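You operate a simulated robot arm through the tools that you are given. There is no shell and no other tool.

The job below is to be done with a simulated two-armed robot. You get a single attempt, and the scene is never put back.

JOB
Fetch the white rod and stand it on the top of the flat lid. Fetch the small white can and set it on the block marked full. Put the 200 filter from the top of the pale bench in the teal tray and the 100 filter on the bench top before the white container. Open the white cupboard door, take the green cup on the upper deck of the blue trolley and put it away in the inside of the white wall cupboard, then shut the door. Put one of the cups from the top of the short steel table on the job card. The order is free. Set down upright: white rod, filter, green cup, cup.

Only the result counts: the job must be done as asked and must still hold three seconds after the hand-in. Knocking over, shifting, dropping, spilling or breaking anything else fails it. A push-on lid holds only when it is set on centred and level and pressed home; a screw cap is set on level and turned clockwise until tight.

ROBOT AND FRAMES
Two 7-joint arms with fingered hands on one trunk, on a base that moves. Base frame: it is fixed to the floor where the robot stands at the start and does not move with it; the origin is under the middle of the robot, x ahead of it, y to its left, z up. Readings come in mm, degrees, newtons and seconds.
The left shoulder is at the start at [80, 241, 1312], the right one opposite. With the tool pointing down near the work surface each hand reaches from about 100 to 820 mm from the robot's upright axis, wherever it stands, measured 20 degrees to its own side. Places, roughly: bench top before the white container (23x40 cm) [-1360, -520, 900]; block marked full [-1250, -2250, 500]; cup [0, 6000, 1000]; filter [-1500, -3250, 1000]; green cup (7x7x10 cm) [1900, 6000, 800]; inside of the white wall cupboard (16x38 cm) [-1640, -1920, 1240]; job card [0, 5750, 1000]; small white can (6x6x5 cm) [-1100, -3300, 900]; teal tray (16x22x4 cm) [-1600, -3600, 900]; top of the flat lid (15x18 cm) [1480, -2060, 1120]; white cupboard door [-1500, -1900, 1400]; white rod (4x4x36 cm) [1100, -2500, 500]. Payload 4.9 kg a hand.
Tool frame (each hand has its own): the origin (TCP) lies between the finger pads and is the grasp point; the fingertips stand 32 mm ahead of it; z points along the fingers, y is the line along which they close. The gripper opens to 200 mm; its body begins 89 mm behind the TCP. The gripper is a hand of 4 fingers: y runs from the thumb to the fingers, the wrist lies at [0, 0, -267] in the tool frame.
Orientation is told as [roll, pitch, yaw] about the base's x, y, z axes, in that order, counted from this pose: with the fingers straight down and closing along the base's y, the tool's x points along the base's -x, its y along +y and its z along -z.

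CONTROLS
- The arms move only by the tool nudge_tool. It takes "left_motion", "right_motion" or both (then of equal length, played together; a hand with none holds still); each is a list of rows, each an object (a shift or turn left out is 0) with "translation": the shift along the base's x, y, z in mm, a list of three; "angular": the turn, a rotation vector about the base's x, y, z in degrees, a list of three. In form: [{"translation": [dx, dy, dz], "angular": [wx, wy, wz]}, ...]. A call has 1 to 20 rows; each row shifts and turns the commanded pose from where the row before left it. Each row takes 0.2 s and may step no farther than 50 mm and 8.6 degrees from the row before; otherwise, the whole call is refused. Where a pose cannot be reached the arm comes as near as it can. A force on the tool above 40 N (or 10 N above the force at the start of the call, whichever is more), or a blocked arm, ends the call early, and 0.2 s more pass. In this call time passes only in rows, and 0.2 s behind the last. The reply holds the time, the measured pose of the TCP, the force on the tool along the base axes, the opening and the grip force, in the units named above and with some noise, with the torque about the TCP (base axes, N m) and any sound that the robot's microphone picked up.
- Cameras (640 x 400 px; columns grow to the right, rows downward): "scene" is now at [109.1, 10.8, 1472.1]; the picture's right is [0.16, -0.99, 0.00], its down [-0.68, -0.11, -0.72] and it looks along [0.71, 0.12, -0.69] (base axes); focal length 281 px, centre (320, 200). "left" rides on the left gripper at [-69, -69, -116] in its tool frame; the picture's right is [0.71, -0.71, 0.00], its down [0.54, 0.54, -0.64] and it looks along [0.45, 0.45, 0.77] (tool axes); focal length 226 px, centre (320, 200). "right" rides on the right gripper at [69, -69, -116] in its tool frame; the picture's right is [0.71, 0.71, 0.00], its down [-0.54, 0.54, -0.64] and it looks along [-0.45, 0.45, 0.77] (tool axes); focal length 226 px, centre (320, 200).
- snapshot(camera): a new picture of that camera. The clock stands still meanwhile.
- slide_trunk(by): slides the trunk up (or, below 0, down) by that many mm; the arms and the scene camera ride with it, the base frame stays. It gives what a move gives, with no picture.
- base_move(legs): drives the robot by 1 to 6 legs, each [ahead, left, turn to the left] in mm, mm and degrees, along the robot's own axes; the way and the turn of a leg run together, so that a leg with both is an arc; at most 1500 mm and 180 degrees a leg. The arms and the cameras ride along, it lands a little off, and it stops where it bumps. It gives what a move gives.
- set_fingers(finger1, finger2, finger3, thumb_bend, hand): sets how far each is bent, from 0 (flat) to 100 (curled in); at 30 the hand is open as for a grip, at 70 the pads meet at the TCP. One left out holds its place. A second passes; each finger stops where it meets its share of the squeeze, and holds until it gets a number again. It is the only way to open and close the hand. It gives what a move gives, with no picture; readings hold the bend of each and the force on the fingers (four entries, about 0 where the hand has none), thumb and palm.
- pan_tilt(pan, tilt): turns the head with the scene camera to pan (to the left, within 86 degrees either way) and tilt (down, from -29 to 69), counted from straight ahead of the robot. It gives what a move gives.
- pixel_to_xyz(camera, pixels): for up to 12 pixels [column, row] of the newest picture of that camera ("zoom" is the newest enlarged one), the place [x, y, z] in the base frame of the surface seen there, good to about 3 mm. The clock stands still meanwhile.
- enlarge(camera, box): a new picture of the part [left, top, right, bottom] of that camera's present view, enlarged. The clock stands still meanwhile.
- finish_job(): hands the job in; it is judged then, once.

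Leave the grippers open and the arms clear of the work at the hand-in unless told otherwise.

The tools are called after "Emit:" as a command line: name --argument value ..., lists and objects as JSON in quotes. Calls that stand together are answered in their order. nudge_tool: Moves the arms, as the interface text tells. Its arguments: {"type":"object","properties":{"left_motion":{"type":"array"},"right_motion":{"type":"array"}},"required":[]} The other tools are called the same way: slide_trunk (by) moves the trunk up or down; set_fingers (finger1, finger2, finger3, thumb_bend, hand) moves the fingers one by one; base_move (legs) drives the base; pan_tilt (pan, tilt) turns the head that bears the scene camera; snapshot (camera) takes a picture; pixel_to_xyz (camera, pixels) gives the place of the surface under pixels of a picture; enlarge (camera, box) takes an enlarged picture of a part of a camera's view; finish_job () hands the job in.

At the start:

```text
time_s: 0.0
left_ee_pos: [456.9, 193.0, 573.4]
left_orientation: [0.0, -0.1, 0.0]
left_wrist_force: [-0.8, 0.2, 0.2]
left_moment: [0.0, 0.01, 0.0]
left_grip_width: 199.7
left_finger_force: 0.0
left_shape: jaw
left_bend: [30.0, 30.0, 30.0, 30.0]
left_finger forces: [0.0, 0.0, 0.1, 0.0, 0.0, 0.0]
right_ee_pos: [522.9, -264.1, 627.9]
right_orientation: [0.0, -0.2, 0.0]
right_wrist_force: [-0.2, 1.2, 0.0]
right_moment: [0.01, 0.01, 0.0]
right_grip_width: 199.9
right_finger_force: 0.1
right_shape: jaw
right_bend: [30.0, 30.0, 30.0, 30.0]
right_finger forces: [0.0, 0.0, 0.0, 0.1, 0.1, 0.0]
trunk travel left (down, up): [-219.0, 621.0]
robot x, y, heading: [-0.5, -0.3, 0.3]
head pan, tilt (commanded): [9.4, 43.7]
```

scene: 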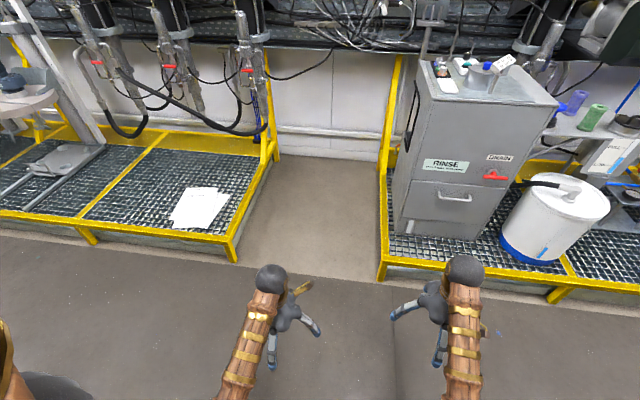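
right: 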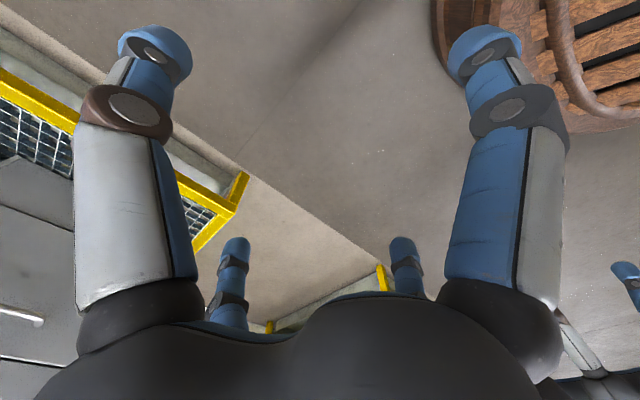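
left: 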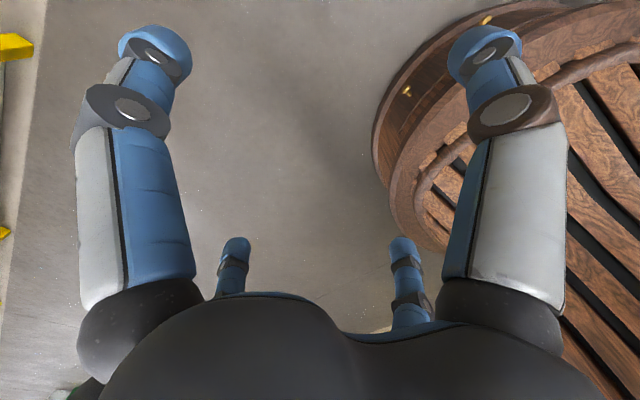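

I start in a long room with a steel cabinet ahead. First I look around by turning the head.

Emit:
pan_tilt --pan -80 --tilt 20

Emit:
snapshot --camera "scene"

Emit:
pan_tilt --pan -30 --tilt 20

Emit:
snapshot --camera "scene"

Emit:
pan_tilt --pan 30 --tilt 20

Emit:
snapshot --camera "scene"

Emit:
pan_tilt --pan 84 --tilt 20

Emit:
snapshot --camera "scene"

```text
time_s: 1.6
left_ee_pos: [457.2, 192.4, 573.8]
left_orientation: [0.1, -0.1, 0.0]
left_wrist_force: [0.7, 0.1, -0.4]
left_moment: [-0.01, -0.03, 0.01]
left_grip_width: 199.8
left_finger_force: 0.0
left_shape: jaw
left_bend: [30.0, 30.0, 30.0, 30.0]
left_finger forces: [0.0, 0.0, 0.1, 0.0, 0.0, 0.0]
right_ee_pos: [524.3, -262.9, 627.6]
right_orientation: [0.0, -0.2, 0.0]
right_wrist_force: [-0.8, -0.4, 0.7]
right_moment: [0.0, -0.01, 0.01]
right_grip_width: 199.9
right_finger_force: 0.0
right_shape: jaw
right_bend: [30.0, 30.0, 30.0, 30.0]
right_finger forces: [0.0, 0.0, 0.1, 0.1, 0.1, 0.0]
trunk travel left (down, up): [-219.0, 621.0]
robot x, y, heading: [2.0, 1.1, 0.2]
head pan, tilt (commanded): [-80.0, 20.0]
```

```text
taken
```

scene: 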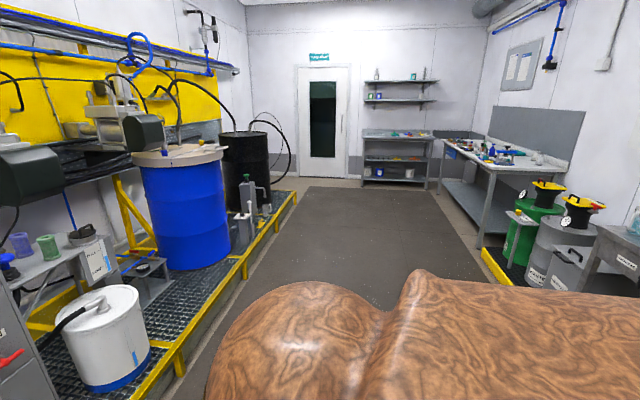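

```text
time_s: 2.8
left_ee_pos: [457.1, 192.5, 573.1]
left_orientation: [0.0, 0.0, 0.0]
left_wrist_force: [-0.3, -0.3, 0.7]
left_moment: [-0.02, -0.03, -0.01]
left_grip_width: 199.8
left_finger_force: 0.1
left_shape: jaw
left_bend: [30.0, 30.0, 30.0, 30.0]
left_finger forces: [0.0, 0.1, 0.0, 0.1, 0.0, 0.0]
right_ee_pos: [523.1, -263.5, 628.8]
right_orientation: [0.0, -0.2, 0.0]
right_wrist_force: [0.1, 0.3, 0.1]
right_moment: [0.03, -0.01, -0.01]
right_grip_width: 199.8
right_finger_force: 0.1
right_shape: jaw
right_bend: [30.0, 30.0, 30.0, 30.0]
right_finger forces: [0.0, 0.0, 0.0, 0.0, 0.0, 0.0]
trunk travel left (down, up): [-219.0, 621.0]
robot x, y, heading: [1.5, -0.1, 0.1]
head pan, tilt (commanded): [-30.0, 20.0]
```

```text
taken
```

scene: 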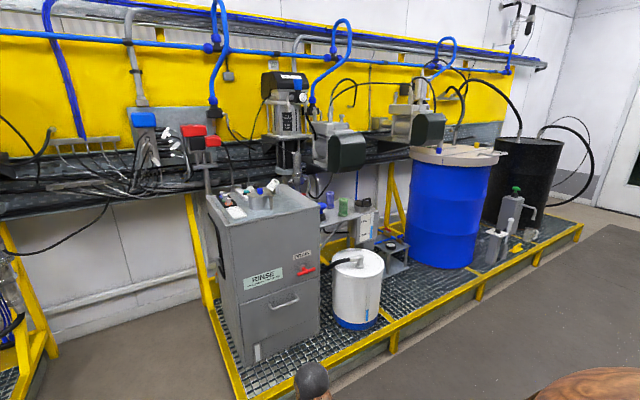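

```text
time_s: 4.1
left_ee_pos: [457.8, 193.3, 573.3]
left_orientation: [0.0, 0.0, -0.1]
left_wrist_force: [-0.5, 0.2, -0.2]
left_moment: [0.01, 0.01, 0.01]
left_grip_width: 199.9
left_finger_force: 0.1
left_shape: jaw
left_bend: [30.0, 30.0, 30.0, 30.0]
left_finger forces: [0.0, 0.1, 0.1, 0.0, 0.1, 0.0]
right_ee_pos: [523.3, -263.7, 628.7]
right_orientation: [0.0, -0.2, -0.1]
right_wrist_force: [-0.6, -0.2, 0.5]
right_moment: [-0.01, -0.04, 0.03]
right_grip_width: 199.8
right_finger_force: 0.0
right_shape: jaw
right_bend: [30.0, 30.0, 30.0, 30.0]
right_finger forces: [0.1, 0.0, 0.0, 0.0, 0.0, 0.0]
trunk travel left (down, up): [-219.0, 621.0]
robot x, y, heading: [-1.3, -3.2, -0.1]
head pan, tilt (commanded): [30.0, 20.0]
```

```text
taken
```

scene: 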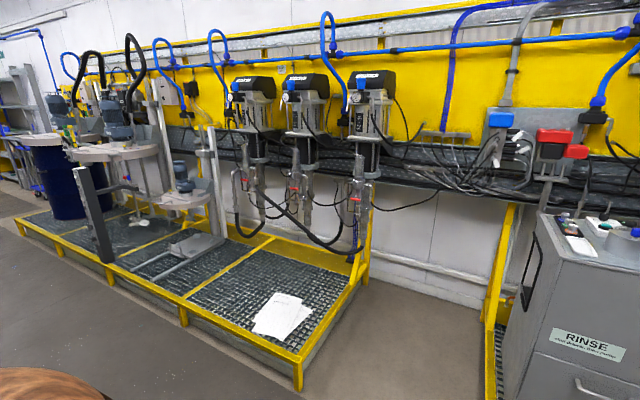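

```text
time_s: 5.3
left_ee_pos: [457.7, 192.1, 573.3]
left_orientation: [0.0, 0.0, 0.0]
left_wrist_force: [0.0, 0.4, 0.7]
left_moment: [0.04, 0.03, 0.0]
left_grip_width: 199.9
left_finger_force: 0.1
left_shape: jaw
left_bend: [30.0, 30.0, 30.0, 30.0]
left_finger forces: [0.0, 0.1, 0.1, 0.1, 0.0, 0.0]
right_ee_pos: [524.1, -263.2, 628.3]
right_orientation: [0.0, -0.2, 0.0]
right_wrist_force: [-0.2, 0.0, -0.7]
right_moment: [-0.01, -0.01, 0.0]
right_grip_width: 199.9
right_finger_force: 0.0
right_shape: jaw
right_bend: [30.0, 30.0, 30.0, 30.0]
right_finger forces: [0.1, 0.1, 0.1, 0.0, 0.0, 0.0]
trunk travel left (down, up): [-219.0, 621.0]
robot x, y, heading: [0.8, 2.6, -0.0]
head pan, tilt (commanded): [84.0, 20.0]
```

```text
taken
```

scene: 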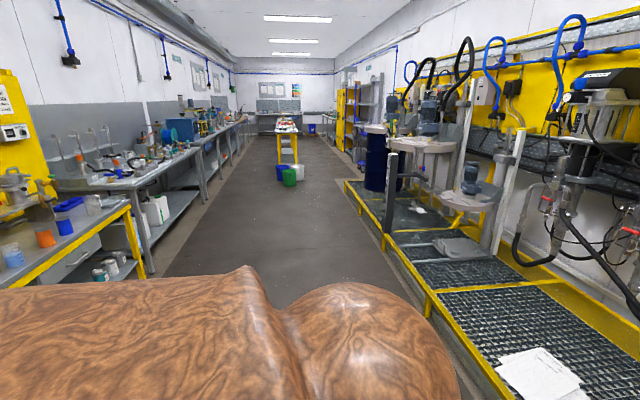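

I map the surroundings: I check where things stand from the present picture and then look at the other end.

Emit:
pan_tilt --pan -40 --tilt 45

Emit:
snapshot --camera "scene"

Emit:
pixel_to_xyz --camera "scene" --pixels '[[320, 200], [100, 200], [200, 300], [400, 200], [500, 200], [320, 100], [200, 100], [100, 350]]'

Emit:
pan_tilt --pan 0 --tilt 69

Emit:
snapshot --camera "scene"

```text
time_s: 7.4
left_ee_pos: [457.0, 193.2, 573.5]
left_orientation: [0.1, 0.0, 0.0]
left_wrist_force: [-0.7, 0.0, 0.6]
left_moment: [-0.03, -0.01, 0.01]
left_grip_width: 200.0
left_finger_force: 0.0
left_shape: jaw
left_bend: [30.0, 30.0, 30.0, 30.0]
left_finger forces: [0.1, 0.1, 0.0, 0.1, 0.0, 0.1]
right_ee_pos: [524.2, -263.2, 627.5]
right_orientation: [0.0, -0.2, -0.1]
right_wrist_force: [-0.2, -0.2, -0.2]
right_moment: [-0.03, -0.03, 0.01]
right_grip_width: 200.0
right_finger_force: 0.1
right_shape: jaw
right_bend: [30.0, 30.0, 30.0, 30.0]
right_finger forces: [0.0, 0.2, 0.1, 0.0, 0.0, 0.0]
trunk travel left (down, up): [-219.0, 621.0]
robot x, y, heading: [-2.4, 0.6, 0.0]
head pan, tilt (commanded): [-40.0, 45.0]
```

```text
taken
```

scene: 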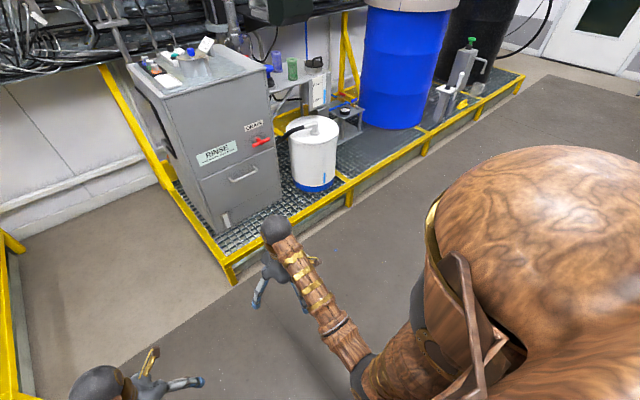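

```text
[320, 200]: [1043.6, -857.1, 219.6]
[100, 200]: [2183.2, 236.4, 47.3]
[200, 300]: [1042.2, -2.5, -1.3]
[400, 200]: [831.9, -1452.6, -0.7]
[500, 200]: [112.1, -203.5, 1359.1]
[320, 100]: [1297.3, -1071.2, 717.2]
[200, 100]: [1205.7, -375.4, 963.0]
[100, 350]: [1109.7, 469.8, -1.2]
```

```text
time_s: 8.5
left_ee_pos: [457.6, 192.4, 573.4]
left_orientation: [0.1, 0.0, 0.0]
left_wrist_force: [-0.2, 0.6, 0.6]
left_moment: [-0.01, -0.03, 0.02]
left_grip_width: 199.7
left_finger_force: 0.1
left_shape: jaw
left_bend: [30.0, 30.0, 30.0, 30.0]
left_finger forces: [0.1, 0.0, 0.0, 0.0, 0.1, 0.0]
right_ee_pos: [523.8, -263.1, 627.6]
right_orientation: [0.0, -0.2, 0.0]
right_wrist_force: [-0.5, 0.1, 0.1]
right_moment: [0.0, 0.04, 0.01]
right_grip_width: 199.9
right_finger_force: 0.1
right_shape: jaw
right_bend: [30.0, 30.0, 30.0, 30.0]
right_finger forces: [0.0, 0.0, 0.1, 0.0, 0.0, 0.1]
trunk travel left (down, up): [-219.0, 621.0]
robot x, y, heading: [3.0, -1.9, -0.0]
head pan, tilt (commanded): [0.0, 68.8]
```

```text
taken
```

scene: 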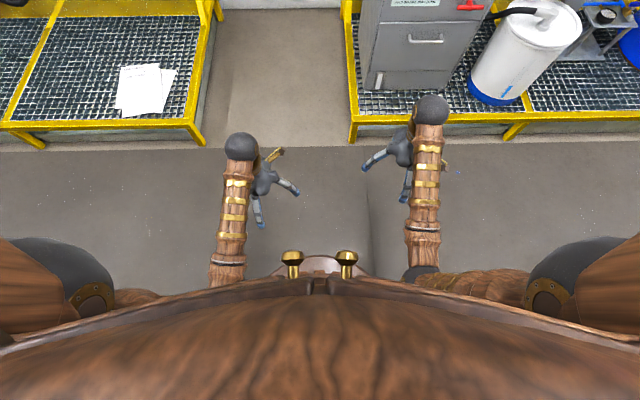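

The aisle is clear (deck edge near x = 900). I drive sideways to the right to about y = -2300, facing the deck, keeping x = 0.

Emit:
base_move --legs '[[0, -1200, 0], [0, -1100, 0]]'

Emit:
pan_tilt --pan 0 --tilt 30

Emit:
snapshot --camera "scene"

```text
time_s: 19.7
left_ee_pos: [481.1, -2073.1, 574.1]
left_orientation: [-0.1, 0.0, 1.6]
left_wrist_force: [0.0, -0.6, -0.6]
left_moment: [0.03, 0.01, 0.0]
left_grip_width: 200.1
left_finger_force: 0.0
left_shape: jaw
left_bend: [30.0, 30.0, 30.0, 30.0]
left_finger forces: [0.0, 0.0, 0.0, 0.1, 0.0, 0.0]
right_ee_pos: [561.9, -2525.6, 627.2]
right_orientation: [0.0, -0.2, 1.7]
right_wrist_force: [0.2, 0.6, -0.6]
right_moment: [0.03, 0.01, 0.02]
right_grip_width: 199.6
right_finger_force: 0.0
right_shape: jaw
right_bend: [30.0, 30.0, 30.0, 30.0]
right_finger forces: [0.1, 0.0, 0.1, 0.0, 0.0, 0.0]
trunk travel left (down, up): [-219.0, 621.0]
robot x, y, heading: [29.7, -2277.9, 1.6]
head pan, tilt (commanded): [0.0, 68.8]
```

```text
time_s: 20.7
left_ee_pos: [480.4, -2071.3, 573.0]
left_orientation: [-0.1, 0.1, 1.7]
left_wrist_force: [-0.7, 0.1, -0.7]
left_moment: [-0.04, -0.01, 0.03]
left_grip_width: 199.7
left_finger_force: 0.1
left_shape: jaw
left_bend: [30.0, 30.0, 30.0, 30.0]
left_finger forces: [0.0, 0.0, 0.1, 0.1, 0.0, 0.0]
right_ee_pos: [560.3, -2525.3, 627.5]
right_orientation: [-0.1, -0.3, 1.7]
right_wrist_force: [-0.2, 0.2, 0.1]
right_moment: [0.02, 0.03, 0.0]
right_grip_width: 200.1
right_finger_force: 0.1
right_shape: jaw
right_bend: [30.0, 30.0, 30.0, 30.0]
right_finger forces: [0.0, 0.0, 0.0, 0.0, 0.1, 0.0]
trunk travel left (down, up): [-219.0, 621.0]
robot x, y, heading: [30.3, -2280.7, 1.5]
head pan, tilt (commanded): [0.0, 30.0]
```

```text
taken
```

scene: 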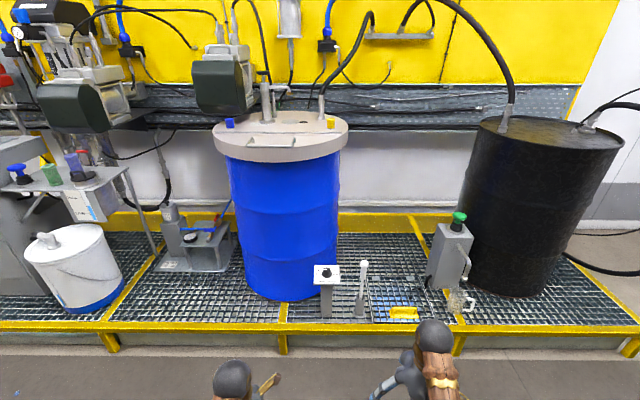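

The rod stands at about (362, 287) and the drum lid at (282, 135). I enlarge both.

Emit:
enlarge --camera "scene" --box '[280, 230, 480, 355]'

Emit:
pixel_to_xyz --camera "scene" --pixels '[[363, 265], [362, 285], [360, 305], [360, 312], [325, 272], [325, 300], [326, 314], [400, 312], [372, 315], [440, 280]]'

Emit:
enlarge --camera "scene" --box '[200, 90, 360, 190]'

Emit:
pixel_to_xyz --camera "scene" --pixels '[[282, 150], [240, 150], [330, 150], [282, 135], [270, 138], [300, 125], [250, 130], [215, 135], [347, 135], [310, 140], [250, 142]]'

```text
3.20 times, centred on (380, 292) of scene
```

zoom: 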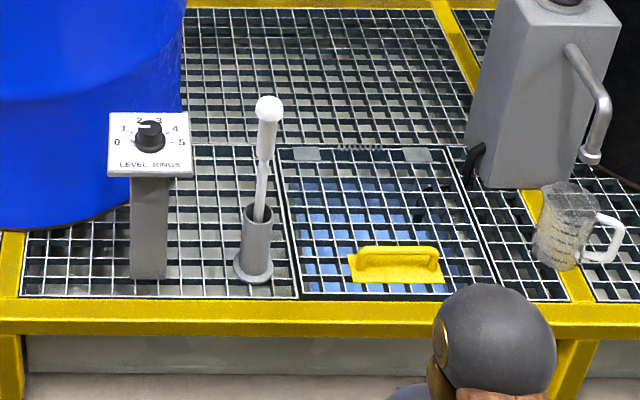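

```text
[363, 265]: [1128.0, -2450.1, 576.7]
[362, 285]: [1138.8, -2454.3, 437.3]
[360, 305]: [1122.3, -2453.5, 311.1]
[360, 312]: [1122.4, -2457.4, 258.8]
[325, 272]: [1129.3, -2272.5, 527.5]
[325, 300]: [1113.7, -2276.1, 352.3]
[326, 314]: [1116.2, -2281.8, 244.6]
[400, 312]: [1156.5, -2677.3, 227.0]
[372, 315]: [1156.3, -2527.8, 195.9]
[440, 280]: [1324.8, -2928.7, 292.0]
```

```text
4.00 times, centred on (280, 140) of scene
```

zoom: 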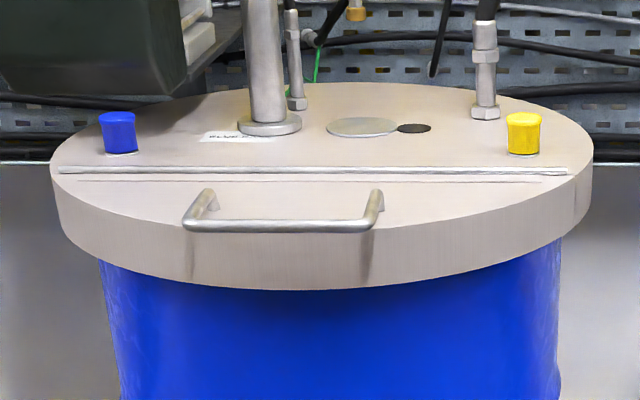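

```text
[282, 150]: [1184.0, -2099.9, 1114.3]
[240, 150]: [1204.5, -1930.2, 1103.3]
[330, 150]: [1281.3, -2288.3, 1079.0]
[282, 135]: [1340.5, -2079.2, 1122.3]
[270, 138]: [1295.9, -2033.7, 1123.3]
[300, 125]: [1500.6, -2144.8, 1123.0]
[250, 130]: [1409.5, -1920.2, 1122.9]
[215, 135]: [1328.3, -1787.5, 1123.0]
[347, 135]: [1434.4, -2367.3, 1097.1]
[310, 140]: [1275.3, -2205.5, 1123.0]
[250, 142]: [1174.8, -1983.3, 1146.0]
```

The rod stands in a tube holder at about (1124, -2453), and the lid surface lies at z = 1123. Before going nearer I measure my own base outline using the left hand camera.

Emit:
snapshot --camera "left"

Emit:
pixel_to_xyz --camera "left" --pixels '[[375, 150], [380, 200], [420, 60], [520, 20], [400, 230], [600, 100]]'

Emit:
pixel_to_xyz --camera "zoom" --pixels '[[362, 127], [270, 130], [415, 128], [487, 115], [297, 105], [300, 155], [340, 145], [235, 137], [450, 140], [340, 100]]'

Emit:
pixel_to_xyz --camera "scene" --pixels '[[200, 327], [320, 327], [500, 327], [250, 345]]'

```text
taken
```

left: 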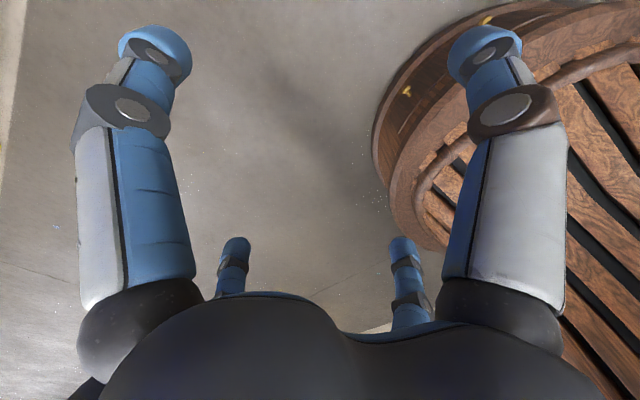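

```text
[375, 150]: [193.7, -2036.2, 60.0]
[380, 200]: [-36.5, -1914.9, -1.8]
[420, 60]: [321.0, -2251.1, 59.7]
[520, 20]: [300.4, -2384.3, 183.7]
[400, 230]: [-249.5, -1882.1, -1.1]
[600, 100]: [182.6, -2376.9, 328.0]
```

```text
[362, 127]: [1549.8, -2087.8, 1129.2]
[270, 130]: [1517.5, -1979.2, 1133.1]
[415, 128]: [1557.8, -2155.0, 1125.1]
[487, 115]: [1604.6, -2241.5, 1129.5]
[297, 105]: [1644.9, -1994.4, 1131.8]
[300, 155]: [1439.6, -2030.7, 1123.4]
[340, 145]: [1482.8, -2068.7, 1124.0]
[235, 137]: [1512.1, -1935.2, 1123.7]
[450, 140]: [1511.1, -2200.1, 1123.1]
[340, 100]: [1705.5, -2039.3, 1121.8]
```

```text
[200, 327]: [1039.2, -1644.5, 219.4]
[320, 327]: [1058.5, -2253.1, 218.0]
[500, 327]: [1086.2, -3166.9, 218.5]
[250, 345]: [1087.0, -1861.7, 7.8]
```

The base is about 300 mm in radius, so the deck rail at x = 1040 allows me up to x ≈ 700. I bring the left hand to a level, forward-pointing pose (pitch -90) for gripping the upright rod, and tuck the right hand back and up.

Emit:
nudge_tool --left_motion '[{"translation": [15.5, 0, 16], "angular": [0, -8.2, 0]}, {"translation": [15.5, 0, 16], "angular": [0, -8.2, 0]}, {"translation": [15.5, 0, 16], "angular": [0, -8.2, 0]}, {"translation": [15.5, 0, 16], "angular": [0, -8.2, 0]}, {"translation": [15.5, 0, 16], "angular": [0, -8.2, 0]}, {"translation": [15.5, 0, 16], "angular": [0, -8.2, 0]}, {"translation": [15.5, 0, 16], "angular": [0, -8.2, 0]}, {"translation": [15.5, 0, 16], "angular": [0, -8.2, 0]}, {"translation": [15.5, 0, 16], "angular": [0, -8.2, 0]}, {"translation": [15.5, 0, 16], "angular": [0, -8.2, 0]}, {"translation": [15.5, 0, 16], "angular": [0, -8.0, 0]}]' --right_motion '[{"translation": [-12, 0, 25]}, {"translation": [-12, 0, 25]}, {"translation": [-12, 0, 25]}, {"translation": [-12, 0, 25]}, {"translation": [-12, 0, 25]}, {"translation": [-12, 0, 25]}, {"translation": [-12, 0, 25]}, {"translation": [-12, 0, 25]}, {"translation": [-12, 0, 25]}, {"translation": [-12, 0, 25]}, {"translation": [-12, 0, 25]}]'

Emit:
snapshot --camera "scene"

Emit:
snapshot --camera "left"

```text
time_s: 23.1
left_ee_pos: [652.4, -2070.1, 749.3]
left_orientation: [-93.1, -88.3, 93.2]
left_wrist_force: [0.3, -0.3, -0.7]
left_moment: [0.03, -0.02, -0.04]
left_grip_width: 199.9
left_finger_force: 0.1
left_shape: jaw
left_bend: [30.0, 30.0, 30.0, 30.0]
left_finger forces: [0.1, 0.0, 0.0, 0.0, 0.0, 0.1]
right_ee_pos: [538.0, -2524.7, 627.1]
right_orientation: [-0.1, -0.4, 1.7]
right_wrist_force: [0.7, -0.3, -0.6]
right_moment: [-0.04, -0.01, 0.0]
right_grip_width: 200.0
right_finger_force: 0.1
right_shape: jaw
right_bend: [30.0, 30.0, 30.0, 30.0]
right_finger forces: [0.0, 0.1, 0.1, 0.0, 0.0, 0.0]
right hand out of reach, approached as far as the arm can: row 1, 2, 3, 4, 5, 6, 7, 8, 9, 10, 11
trunk travel left (down, up): [-219.0, 621.0]
robot x, y, heading: [30.8, -2279.4, 1.6]
head pan, tilt (commanded): [0.0, 30.0]
```

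```text
taken
```

scene: 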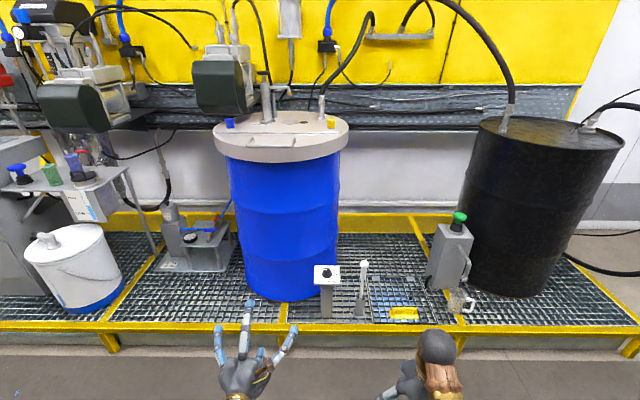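

```text
taken
```

left: 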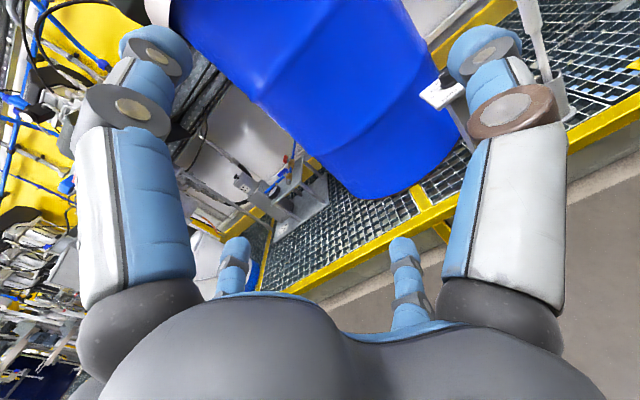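

The left hand now points ahead. The right hand could not follow the path I gave; I try a small pure lift of it.

Emit:
nudge_tool --right_motion '[{"translation": [0, 0, 25]}, {"translation": [0, 0, 25]}, {"translation": [0, 0, 25]}, {"translation": [0, 0, 25]}]'

```text
time_s: 24.1
left_ee_pos: [652.1, -2070.0, 748.0]
left_orientation: [-90.2, -88.3, 90.2]
left_wrist_force: [-0.1, 0.4, 1.2]
left_moment: [0.02, -0.02, -0.04]
left_grip_width: 199.7
left_finger_force: 0.0
left_shape: jaw
left_bend: [30.0, 30.0, 30.0, 30.0]
left_finger forces: [0.0, 0.0, 0.1, 0.0, 0.1, 0.0]
right_ee_pos: [537.4, -2523.9, 628.3]
right_orientation: [0.1, -0.4, 1.7]
right_wrist_force: [0.3, 0.3, -0.5]
right_moment: [0.02, 0.04, 0.05]
right_grip_width: 200.0
right_finger_force: 0.1
right_shape: jaw
right_bend: [30.0, 30.0, 30.0, 30.0]
right_finger forces: [0.1, 0.0, 0.0, 0.0, 0.0, 0.0]
right hand out of reach, approached as far as the arm can: row 1, 2, 3, 4
trunk travel left (down, up): [-219.0, 621.0]
robot x, y, heading: [27.8, -2277.4, 1.9]
head pan, tilt (commanded): [0.0, 30.0]
```

Raising the right hand with its tool down is limited by the wrist, so I leave it. Next I drive right 400 mm and ahead 250 mm, with a small turn back to heading 0, to view the rod from nearer.

Emit:
base_move --legs '[[0, -400, -1.7], [250, 0, 0]]'

Emit:
pan_tilt --pan 15 --tilt 45

Emit:
snapshot --camera "scene"

Emit:
snapshot --camera "left"

```text
time_s: 28.1
left_ee_pos: [913.6, -2505.4, 748.7]
left_orientation: [-88.1, -88.3, 86.1]
left_wrist_force: [0.4, 0.0, -0.5]
left_moment: [0.02, 0.0, 0.02]
left_grip_width: 199.9
left_finger_force: 0.0
left_shape: jaw
left_bend: [30.0, 30.0, 30.0, 30.0]
left_finger forces: [0.0, 0.0, 0.0, 0.0, 0.1, 0.0]
right_ee_pos: [784.4, -2955.0, 627.2]
right_orientation: [0.0, -0.4, -0.2]
right_wrist_force: [-0.1, 0.1, 0.0]
right_moment: [-0.01, 0.02, 0.02]
right_grip_width: 199.9
right_finger_force: 0.1
right_shape: jaw
right_bend: [30.0, 30.0, 30.0, 30.0]
right_finger forces: [0.0, 0.0, 0.0, 0.0, 0.0, 0.1]
trunk travel left (down, up): [-219.0, 621.0]
robot x, y, heading: [284.8, -2690.7, -0.2]
head pan, tilt (commanded): [0.0, 30.0]
```

```text
time_s: 28.9
left_ee_pos: [913.4, -2506.3, 748.6]
left_orientation: [-90.2, -88.3, 88.2]
left_wrist_force: [-1.0, -0.2, -0.1]
left_moment: [0.06, 0.03, 0.0]
left_grip_width: 199.7
left_finger_force: 0.0
left_shape: jaw
left_bend: [30.0, 30.0, 30.0, 30.0]
left_finger forces: [0.1, 0.0, 0.0, 0.0, 0.0, 0.2]
right_ee_pos: [785.2, -2953.8, 627.2]
right_orientation: [0.0, -0.5, -0.2]
right_wrist_force: [-0.1, -0.4, -0.4]
right_moment: [0.0, 0.01, 0.0]
right_grip_width: 199.7
right_finger_force: 0.0
right_shape: jaw
right_bend: [30.0, 30.0, 30.0, 30.0]
right_finger forces: [0.0, 0.0, 0.0, 0.1, 0.0, 0.1]
trunk travel left (down, up): [-219.0, 621.0]
robot x, y, heading: [286.9, -2690.1, -0.4]
head pan, tilt (commanded): [15.0, 45.0]
```

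```text
taken
```

scene: 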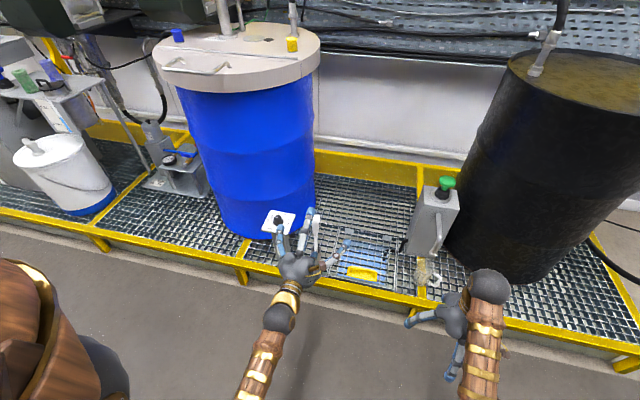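

```text
taken
```

left: 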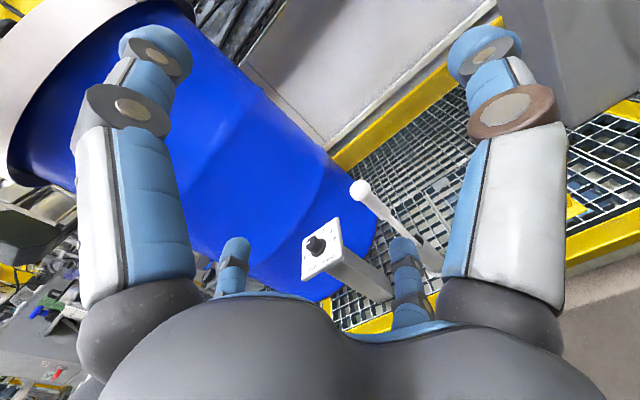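

The rod shows in the hand camera from (360,190) to (430,265). I enlarge there to see its shape and measure it.

Emit:
enlarge --camera "left" --box '[280, 160, 480, 285]'

Emit:
pixel_to_xyz --camera "left" --pixels '[[360, 190], [372, 203], [380, 213], [388, 222], [322, 245], [345, 260], [375, 290]]'

Emit:
enlarge --camera "scene" --box '[240, 190, 400, 290]'

```text
3.20 times, centred on (380, 222) of left
```

zoom: 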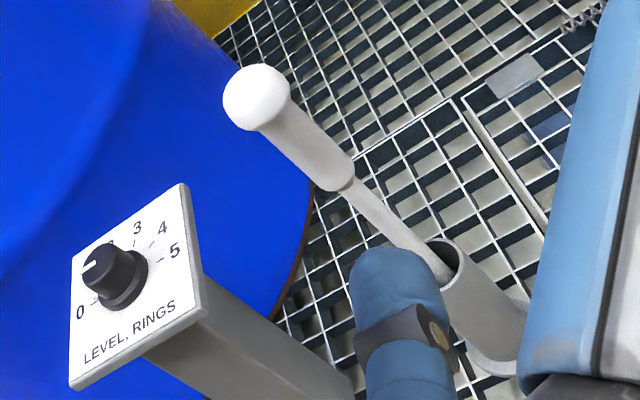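

```text
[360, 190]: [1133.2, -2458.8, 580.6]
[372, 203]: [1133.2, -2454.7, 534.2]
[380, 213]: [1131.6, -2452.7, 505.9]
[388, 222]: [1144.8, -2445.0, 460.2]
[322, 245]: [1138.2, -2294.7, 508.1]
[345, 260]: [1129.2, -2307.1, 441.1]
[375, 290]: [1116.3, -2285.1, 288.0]
```

```text
4.00 times, centred on (320, 240) of scene
```

zoom: 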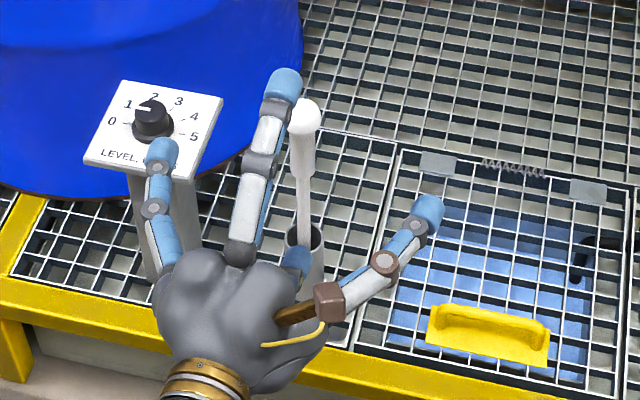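

The rod is pestle-like: ball on top, thicker white barrel (z ≈ 470–580), thin shaft in the tube. I query the finger tip places to learn the finger layout.

Emit:
pixel_to_xyz --camera "left" --pixels '[[155, 45], [485, 45], [235, 250], [405, 255], [130, 180], [515, 180]]'

```text
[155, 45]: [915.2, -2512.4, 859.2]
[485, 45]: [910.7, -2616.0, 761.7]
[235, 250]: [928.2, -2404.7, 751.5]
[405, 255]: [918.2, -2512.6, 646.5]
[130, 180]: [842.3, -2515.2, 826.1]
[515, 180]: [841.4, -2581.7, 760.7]
```

The four fingers sit crosswise (±x, ±y of the tool), so an upright object is best gripped from above with all four. For the lid that needs the tool pointing down at z ≈ 1400, so I test how high the right hand can go with tool down, moving it outward a bit first.

Emit:
nudge_tool --right_motion '[{"translation": [40, 0, 0]}, {"translation": [40, 0, 0]}, {"translation": [0, 0, 40]}, {"translation": [0, 0, 40]}, {"translation": [0, 0, 40]}]'

```text
time_s: 30.1
left_ee_pos: [913.7, -2505.7, 748.5]
left_orientation: [-87.9, -88.3, 86.0]
left_wrist_force: [-0.8, 0.7, -0.4]
left_moment: [-0.02, -0.02, -0.04]
left_grip_width: 200.0
left_finger_force: 0.1
left_shape: jaw
left_bend: [30.0, 30.0, 30.0, 30.0]
left_finger forces: [0.0, 0.1, 0.0, 0.0, 0.0, 0.1]
right_ee_pos: [920.3, -2906.1, 720.6]
right_orientation: [3.5, -7.3, 1.3]
right_wrist_force: [-3.9, 6.2, -5.4]
right_moment: [-0.7, -0.49, -0.09]
right_grip_width: 200.1
right_finger_force: 0.0
right_shape: jaw
right_bend: [30.0, 30.0, 30.0, 30.0]
right_finger forces: [0.0, 0.0, 0.1, 0.0, 0.0, 0.1]
right hand out of reach, approached as far as the arm can: row 3, 4, 5
trunk travel left (down, up): [-219.0, 621.0]
robot x, y, heading: [285.6, -2691.8, 0.0]
head pan, tilt (commanded): [15.0, 45.0]
```

The right hand rose to z = 720 but tilted (pitch -7) and reads a few newtons. I look whether it touches anything.

Emit:
snapshot --camera "scene"

Emit:
snapshot --camera "right"

```text
taken
```

scene: 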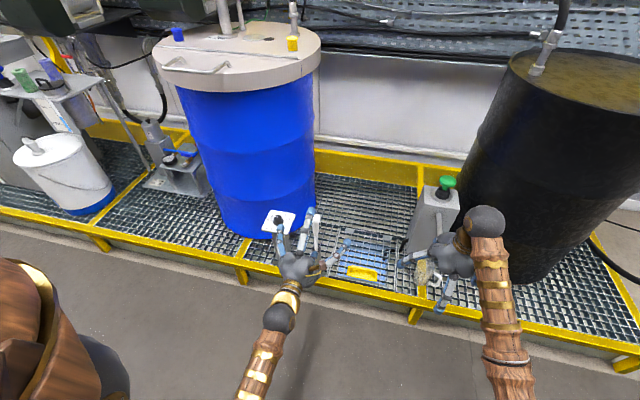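

```text
taken
```

right: 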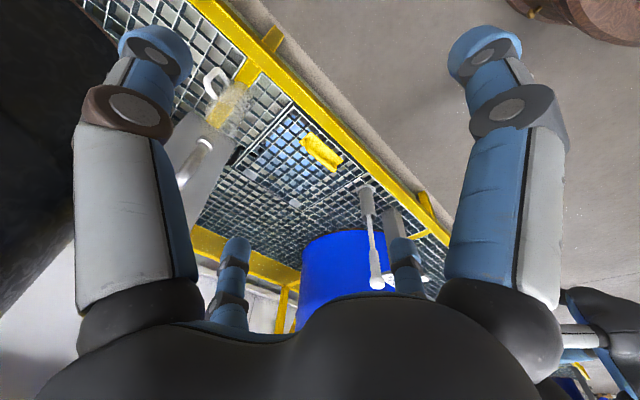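

Nothing is touched. With tool down I can't get high enough for the lid, so I'll grip the rod with a level tool using only thumb and the opposite finger, with the two ±x fingers laid flat out of the way. I pull the right hand back and try flattening left fingers 1 and 3.

Emit:
nudge_tool --right_motion '[{"translation": [-40, -10, -25]}, {"translation": [-40, -10, -25]}, {"translation": [-40, -10, -20]}, {"translation": [-40, -10, -20]}, {"translation": [-40, -10, 0]}]'

Emit:
set_fingers --hand "left" --finger1 0 --finger3 0

Emit:
snapshot --camera "left"

```text
time_s: 31.3
left_ee_pos: [911.8, -2507.9, 751.2]
left_orientation: [-93.7, -88.4, 91.8]
left_wrist_force: [0.1, -0.6, 0.7]
left_moment: [-0.03, 0.04, 0.09]
left_grip_width: 200.2
left_finger_force: 0.1
left_shape: jaw
left_bend: [30.0, 30.0, 30.0, 30.0]
left_finger forces: [0.0, 0.1, 0.0, 0.1, 0.0, 0.0]
right_ee_pos: [685.5, -2993.7, 615.9]
right_orientation: [1.5, -3.2, -0.2]
right_wrist_force: [-0.7, 0.3, 0.4]
right_moment: [0.03, -0.13, 0.02]
right_grip_width: 200.2
right_finger_force: 0.0
right_shape: jaw
right_bend: [30.0, 30.0, 30.0, 30.0]
right_finger forces: [0.0, 0.0, 0.0, 0.1, 0.0, 0.0]
trunk travel left (down, up): [-219.0, 621.0]
robot x, y, heading: [283.8, -2693.7, -0.3]
head pan, tilt (commanded): [15.0, 45.0]
```

```text
time_s: 32.3
left_ee_pos: [913.4, -2505.1, 748.2]
left_orientation: [-89.9, -88.3, 88.0]
left_wrist_force: [0.3, 0.2, 1.5]
left_moment: [0.0, 0.0, 0.0]
left_grip_width: 163.9
left_finger_force: 0.0
left_shape: fingers
left_bend: [1.0, 30.0, 1.0, 30.0]
left_finger forces: [0.0, 0.1, 0.1, 0.1, 0.1, 0.1]
right_ee_pos: [686.6, -2993.7, 615.4]
right_orientation: [1.3, -3.1, -0.2]
right_wrist_force: [0.3, -0.5, -0.6]
right_moment: [0.04, 0.02, 0.01]
right_grip_width: 200.2
right_finger_force: 0.0
right_shape: jaw
right_bend: [30.0, 30.0, 30.0, 30.0]
right_finger forces: [0.0, 0.0, 0.0, 0.1, 0.0, 0.0]
trunk travel left (down, up): [-219.0, 621.0]
robot x, y, heading: [282.5, -2693.2, -0.3]
head pan, tilt (commanded): [15.0, 45.0]
```

```text
taken
```

left: 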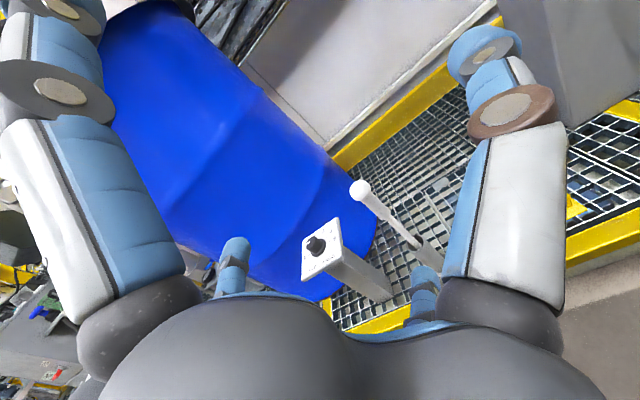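

Fingers 1 and 3 are the ±x ones and are now out of the way. I check where their tips lie now.

Emit:
pixel_to_xyz --camera "left" --pixels '[[427, 270], [420, 290], [60, 8], [235, 240], [365, 188], [376, 203], [395, 225], [410, 242]]'

Emit:
enlarge --camera "left" --box '[320, 170, 480, 270]'

```text
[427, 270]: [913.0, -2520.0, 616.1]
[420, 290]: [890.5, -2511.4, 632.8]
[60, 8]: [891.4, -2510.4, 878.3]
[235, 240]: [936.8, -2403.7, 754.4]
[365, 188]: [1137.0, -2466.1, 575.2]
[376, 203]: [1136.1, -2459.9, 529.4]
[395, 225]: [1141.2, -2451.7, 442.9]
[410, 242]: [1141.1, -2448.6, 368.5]
```

```text
4.00 times, centred on (400, 220) of left
```

zoom: 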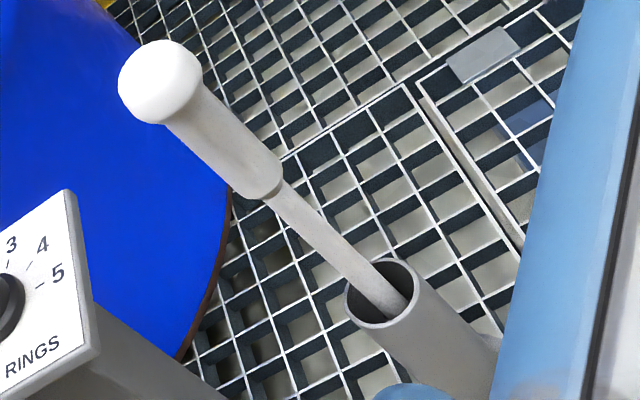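

Lower flat finger tip is 132 mm off-axis and level with the TCP plane, so I tilt the tool 15° below level to keep it clear of the shaft. The rod leans about 3.5° towards -y in its tube; I match that. First I lower the trunk fully, then turn the tool.

Emit:
slide_trunk --by -215

Emit:
nudge_tool --left_motion '[{"angular": [0, 6.7, 0]}, {"angular": [0, 6.6, 0]}, {"angular": [3.5, 0, 0]}]'

Emit:
snapshot --camera "left"

Emit:
snapshot --camera "scene"

```text
time_s: 34.6
left_ee_pos: [913.3, -2506.0, 533.5]
left_orientation: [-90.0, -88.3, 88.1]
left_wrist_force: [-0.3, -0.7, 0.0]
left_moment: [0.02, -0.01, -0.01]
left_grip_width: 163.8
left_finger_force: 0.0
left_shape: fingers
left_bend: [1.0, 30.0, 1.0, 30.0]
left_finger forces: [0.0, 0.0, 0.0, 0.0, 0.0, 0.0]
right_ee_pos: [686.0, -2992.8, 401.1]
right_orientation: [1.2, -3.1, -0.1]
right_wrist_force: [-0.6, 0.5, -0.2]
right_moment: [0.02, -0.01, 0.03]
right_grip_width: 199.9
right_finger_force: 0.0
right_shape: jaw
right_bend: [30.0, 30.0, 30.0, 30.0]
right_finger forces: [0.0, 0.1, 0.0, 0.0, 0.0, 0.0]
trunk travel left (down, up): [-4.0, 836.0]
robot x, y, heading: [282.9, -2696.2, -0.3]
head pan, tilt (commanded): [15.0, 45.0]
```

```text
time_s: 35.6
left_ee_pos: [954.6, -2485.1, 556.7]
left_orientation: [18.7, -78.6, -18.8]
left_wrist_force: [0.4, 0.5, -0.3]
left_moment: [0.0, -0.06, 0.02]
left_grip_width: 163.8
left_finger_force: 0.1
left_shape: fingers
left_bend: [1.0, 30.0, 0.0, 30.0]
left_finger forces: [0.0, 0.0, 0.0, 0.0, 0.1, 0.1]
right_ee_pos: [694.7, -2994.7, 389.7]
right_orientation: [1.5, -1.8, 0.0]
right_wrist_force: [0.5, 0.3, -0.1]
right_moment: [0.07, 0.05, 0.03]
right_grip_width: 199.9
right_finger_force: 0.2
right_shape: jaw
right_bend: [30.0, 30.0, 30.0, 30.0]
right_finger forces: [0.0, 0.0, 0.0, 0.0, 0.1, 0.1]
trunk travel left (down, up): [-4.0, 836.0]
robot x, y, heading: [287.6, -2696.2, -0.3]
head pan, tilt (commanded): [15.0, 45.0]
stopped in row 3 (left hand): the arm was blocked; the commanded pose is now the measured one
```

```text
taken
```

left: 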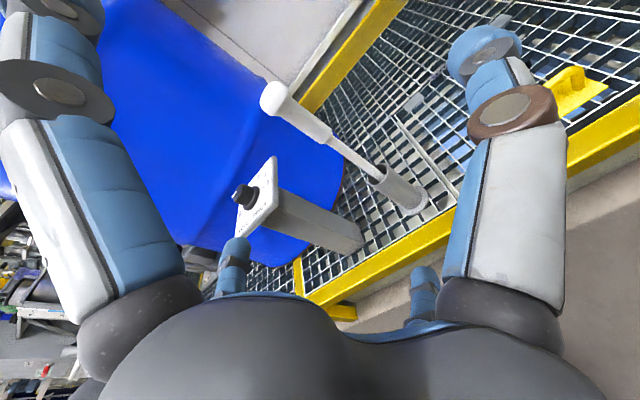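

```text
taken
```

scene: 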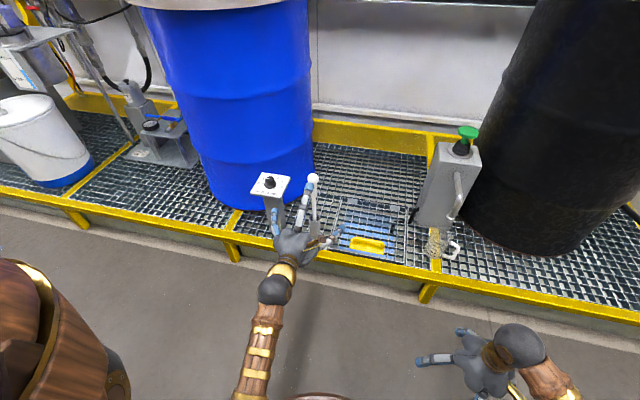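

The call was blocked in row 3 and both hands shifted a little, so an elbow may press on my own base. I look down at my body.

Emit:
pan_tilt --pan 40 --tilt 69

Emit:
snapshot --camera "scene"

Emit:
pan_tilt --pan -40 --tilt 69

Emit:
snapshot --camera "scene"

Emit:
snapshot --camera "right"

```text
time_s: 36.5
left_ee_pos: [953.2, -2480.5, 560.7]
left_orientation: [19.0, -78.9, -18.9]
left_wrist_force: [0.1, 1.1, 0.0]
left_moment: [-0.01, 0.02, -0.03]
left_grip_width: 163.8
left_finger_force: 0.0
left_shape: fingers
left_bend: [1.0, 30.0, 0.0, 30.0]
left_finger forces: [0.0, 0.0, 0.0, 0.0, 0.1, 0.0]
right_ee_pos: [693.3, -2992.1, 391.3]
right_orientation: [1.5, -1.9, -0.2]
right_wrist_force: [0.1, 0.7, 0.9]
right_moment: [-0.02, -0.04, 0.0]
right_grip_width: 200.0
right_finger_force: 0.1
right_shape: jaw
right_bend: [30.0, 30.0, 30.0, 30.0]
right_finger forces: [0.0, 0.0, 0.0, 0.0, 0.0, 0.0]
trunk travel left (down, up): [-4.0, 836.0]
robot x, y, heading: [285.4, -2694.5, -0.1]
head pan, tilt (commanded): [40.0, 68.8]
```

```text
taken
```

scene: 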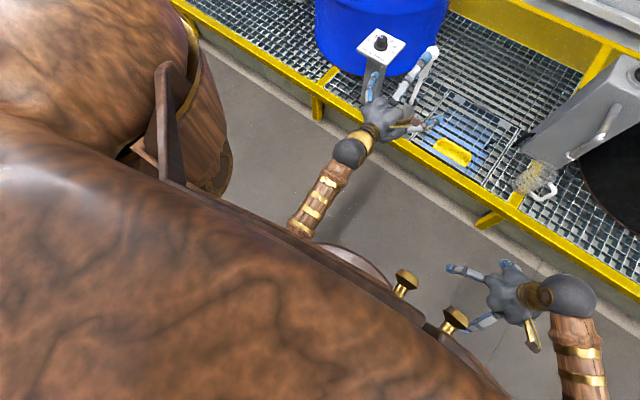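

```text
time_s: 38.0
left_ee_pos: [951.9, -2482.0, 560.6]
left_orientation: [19.1, -79.0, -19.1]
left_wrist_force: [-0.4, -0.1, -0.2]
left_moment: [-0.01, 0.03, -0.05]
left_grip_width: 163.9
left_finger_force: 0.0
left_shape: fingers
left_bend: [1.0, 30.0, 0.0, 30.0]
left_finger forces: [0.1, 0.0, 0.0, 0.1, 0.0, 0.0]
right_ee_pos: [692.5, -2993.4, 393.0]
right_orientation: [1.5, -1.9, 0.0]
right_wrist_force: [0.1, 0.2, 0.1]
right_moment: [0.02, 0.0, 0.0]
right_grip_width: 200.0
right_finger_force: 0.1
right_shape: jaw
right_bend: [30.0, 30.0, 30.0, 30.0]
right_finger forces: [0.0, 0.0, 0.1, 0.1, 0.0, 0.0]
trunk travel left (down, up): [-4.0, 836.0]
robot x, y, heading: [281.8, -2693.6, -0.3]
head pan, tilt (commanded): [-40.0, 68.8]
```

```text
taken
```

scene: 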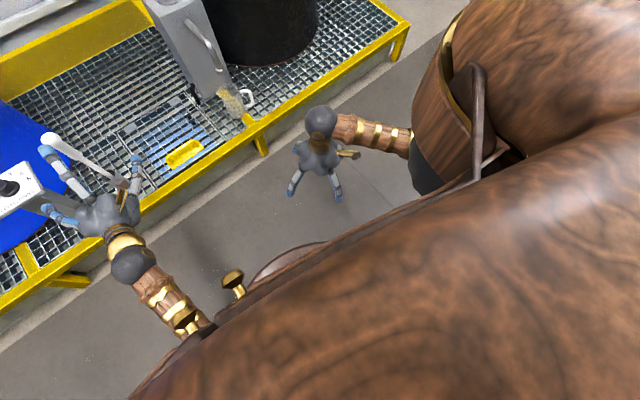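

```text
taken
```

right: 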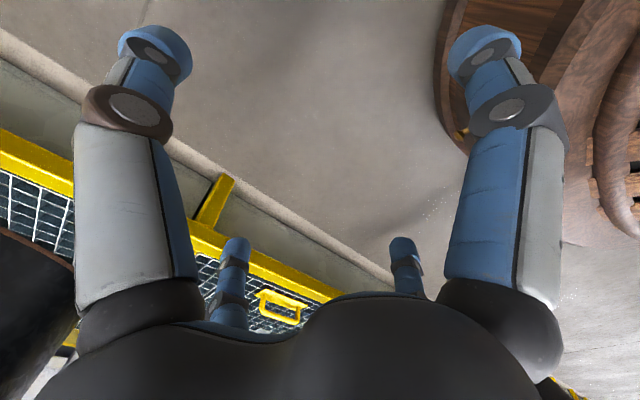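

Nothing is touched; the tool now points 10° below level with the wished lean, and the hand stands about 190 mm short of the rod. I narrow thumb and finger 2 to bend 45 and drive ahead 100 mm.

Emit:
set_fingers --hand "left" --finger2 45 --thumb_bend 45

Emit:
base_move --legs '[[100, 0, 0]]'

Emit:
snapshot --camera "left"

Emit:
pan_tilt --pan 20 --tilt 45

Emit:
snapshot --camera "scene"

```text
time_s: 39.2
left_ee_pos: [951.0, -2475.9, 579.0]
left_orientation: [24.5, -80.1, -24.1]
left_wrist_force: [0.0, -0.8, 0.9]
left_moment: [0.02, 0.08, 0.08]
left_grip_width: 145.3
left_finger_force: 0.2
left_shape: fingers
left_bend: [1.0, 45.0, 0.0, 45.0]
left_finger forces: [0.1, 0.0, 0.1, 0.0, 0.0, 0.0]
right_ee_pos: [687.9, -2992.8, 399.4]
right_orientation: [1.6, -2.7, -0.1]
right_wrist_force: [0.1, -1.4, -0.4]
right_moment: [0.02, -0.1, 0.0]
right_grip_width: 200.2
right_finger_force: 0.1
right_shape: jaw
right_bend: [30.0, 30.0, 30.0, 30.0]
right_finger forces: [0.0, 0.1, 0.0, 0.0, 0.1, 0.0]
trunk travel left (down, up): [-4.0, 836.0]
robot x, y, heading: [283.7, -2689.9, -0.2]
head pan, tilt (commanded): [-40.0, 68.8]
stopped (left hand): the arm was blocked; the commanded pose is now the measured one
```

```text
time_s: 40.3
left_ee_pos: [1047.9, -2479.7, 572.1]
left_orientation: [22.3, -79.7, -22.1]
left_wrist_force: [-2.0, -0.1, -0.3]
left_moment: [-0.01, -0.01, -0.02]
left_grip_width: 145.2
left_finger_force: 0.1
left_shape: fingers
left_bend: [1.0, 45.0, 0.0, 45.0]
left_finger forces: [0.0, 0.0, 0.0, 0.0, 0.0, 0.0]
right_ee_pos: [786.4, -2992.7, 395.6]
right_orientation: [1.5, -2.5, 0.0]
right_wrist_force: [0.9, 0.1, 0.6]
right_moment: [-0.02, 0.04, -0.02]
right_grip_width: 200.3
right_finger_force: 0.0
right_shape: jaw
right_bend: [30.0, 30.0, 30.0, 30.0]
right_finger forces: [0.0, 0.1, 0.0, 0.0, 0.0, 0.0]
trunk travel left (down, up): [-4.0, 836.0]
robot x, y, heading: [381.4, -2690.2, 0.0]
head pan, tilt (commanded): [-40.0, 68.8]
```

```text
taken
```

left: 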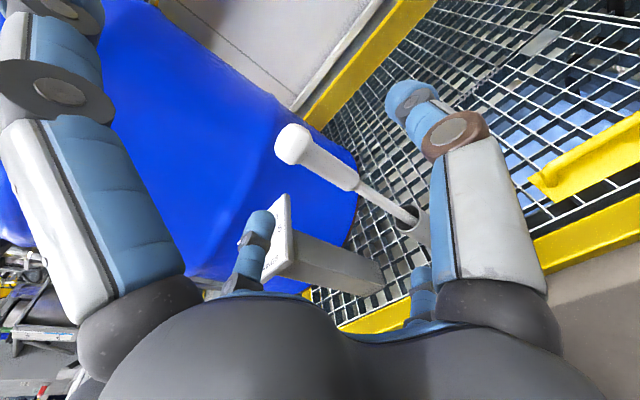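

```text
time_s: 41.6
left_ee_pos: [1047.0, -2476.5, 577.8]
left_orientation: [24.3, -80.3, -23.9]
left_wrist_force: [-1.2, 0.3, 0.2]
left_moment: [-0.02, 0.01, 0.04]
left_grip_width: 145.5
left_finger_force: 0.0
left_shape: fingers
left_bend: [1.0, 45.0, 0.0, 45.0]
left_finger forces: [0.0, 0.0, 0.0, 0.1, 0.0, 0.1]
right_ee_pos: [785.1, -2992.8, 397.4]
right_orientation: [1.4, -2.9, -0.1]
right_wrist_force: [-0.5, -0.2, -0.3]
right_moment: [-0.01, 0.03, -0.02]
right_grip_width: 199.8
right_finger_force: 0.1
right_shape: jaw
right_bend: [30.0, 30.0, 30.0, 30.0]
right_finger forces: [0.0, 0.0, 0.1, 0.0, 0.0, 0.1]
trunk travel left (down, up): [-4.0, 836.0]
robot x, y, heading: [378.5, -2691.6, -0.1]
head pan, tilt (commanded): [20.0, 45.0]
```

```text
taken
```

scene: 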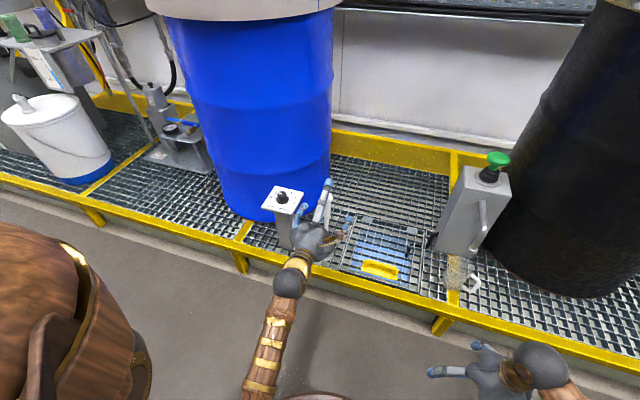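

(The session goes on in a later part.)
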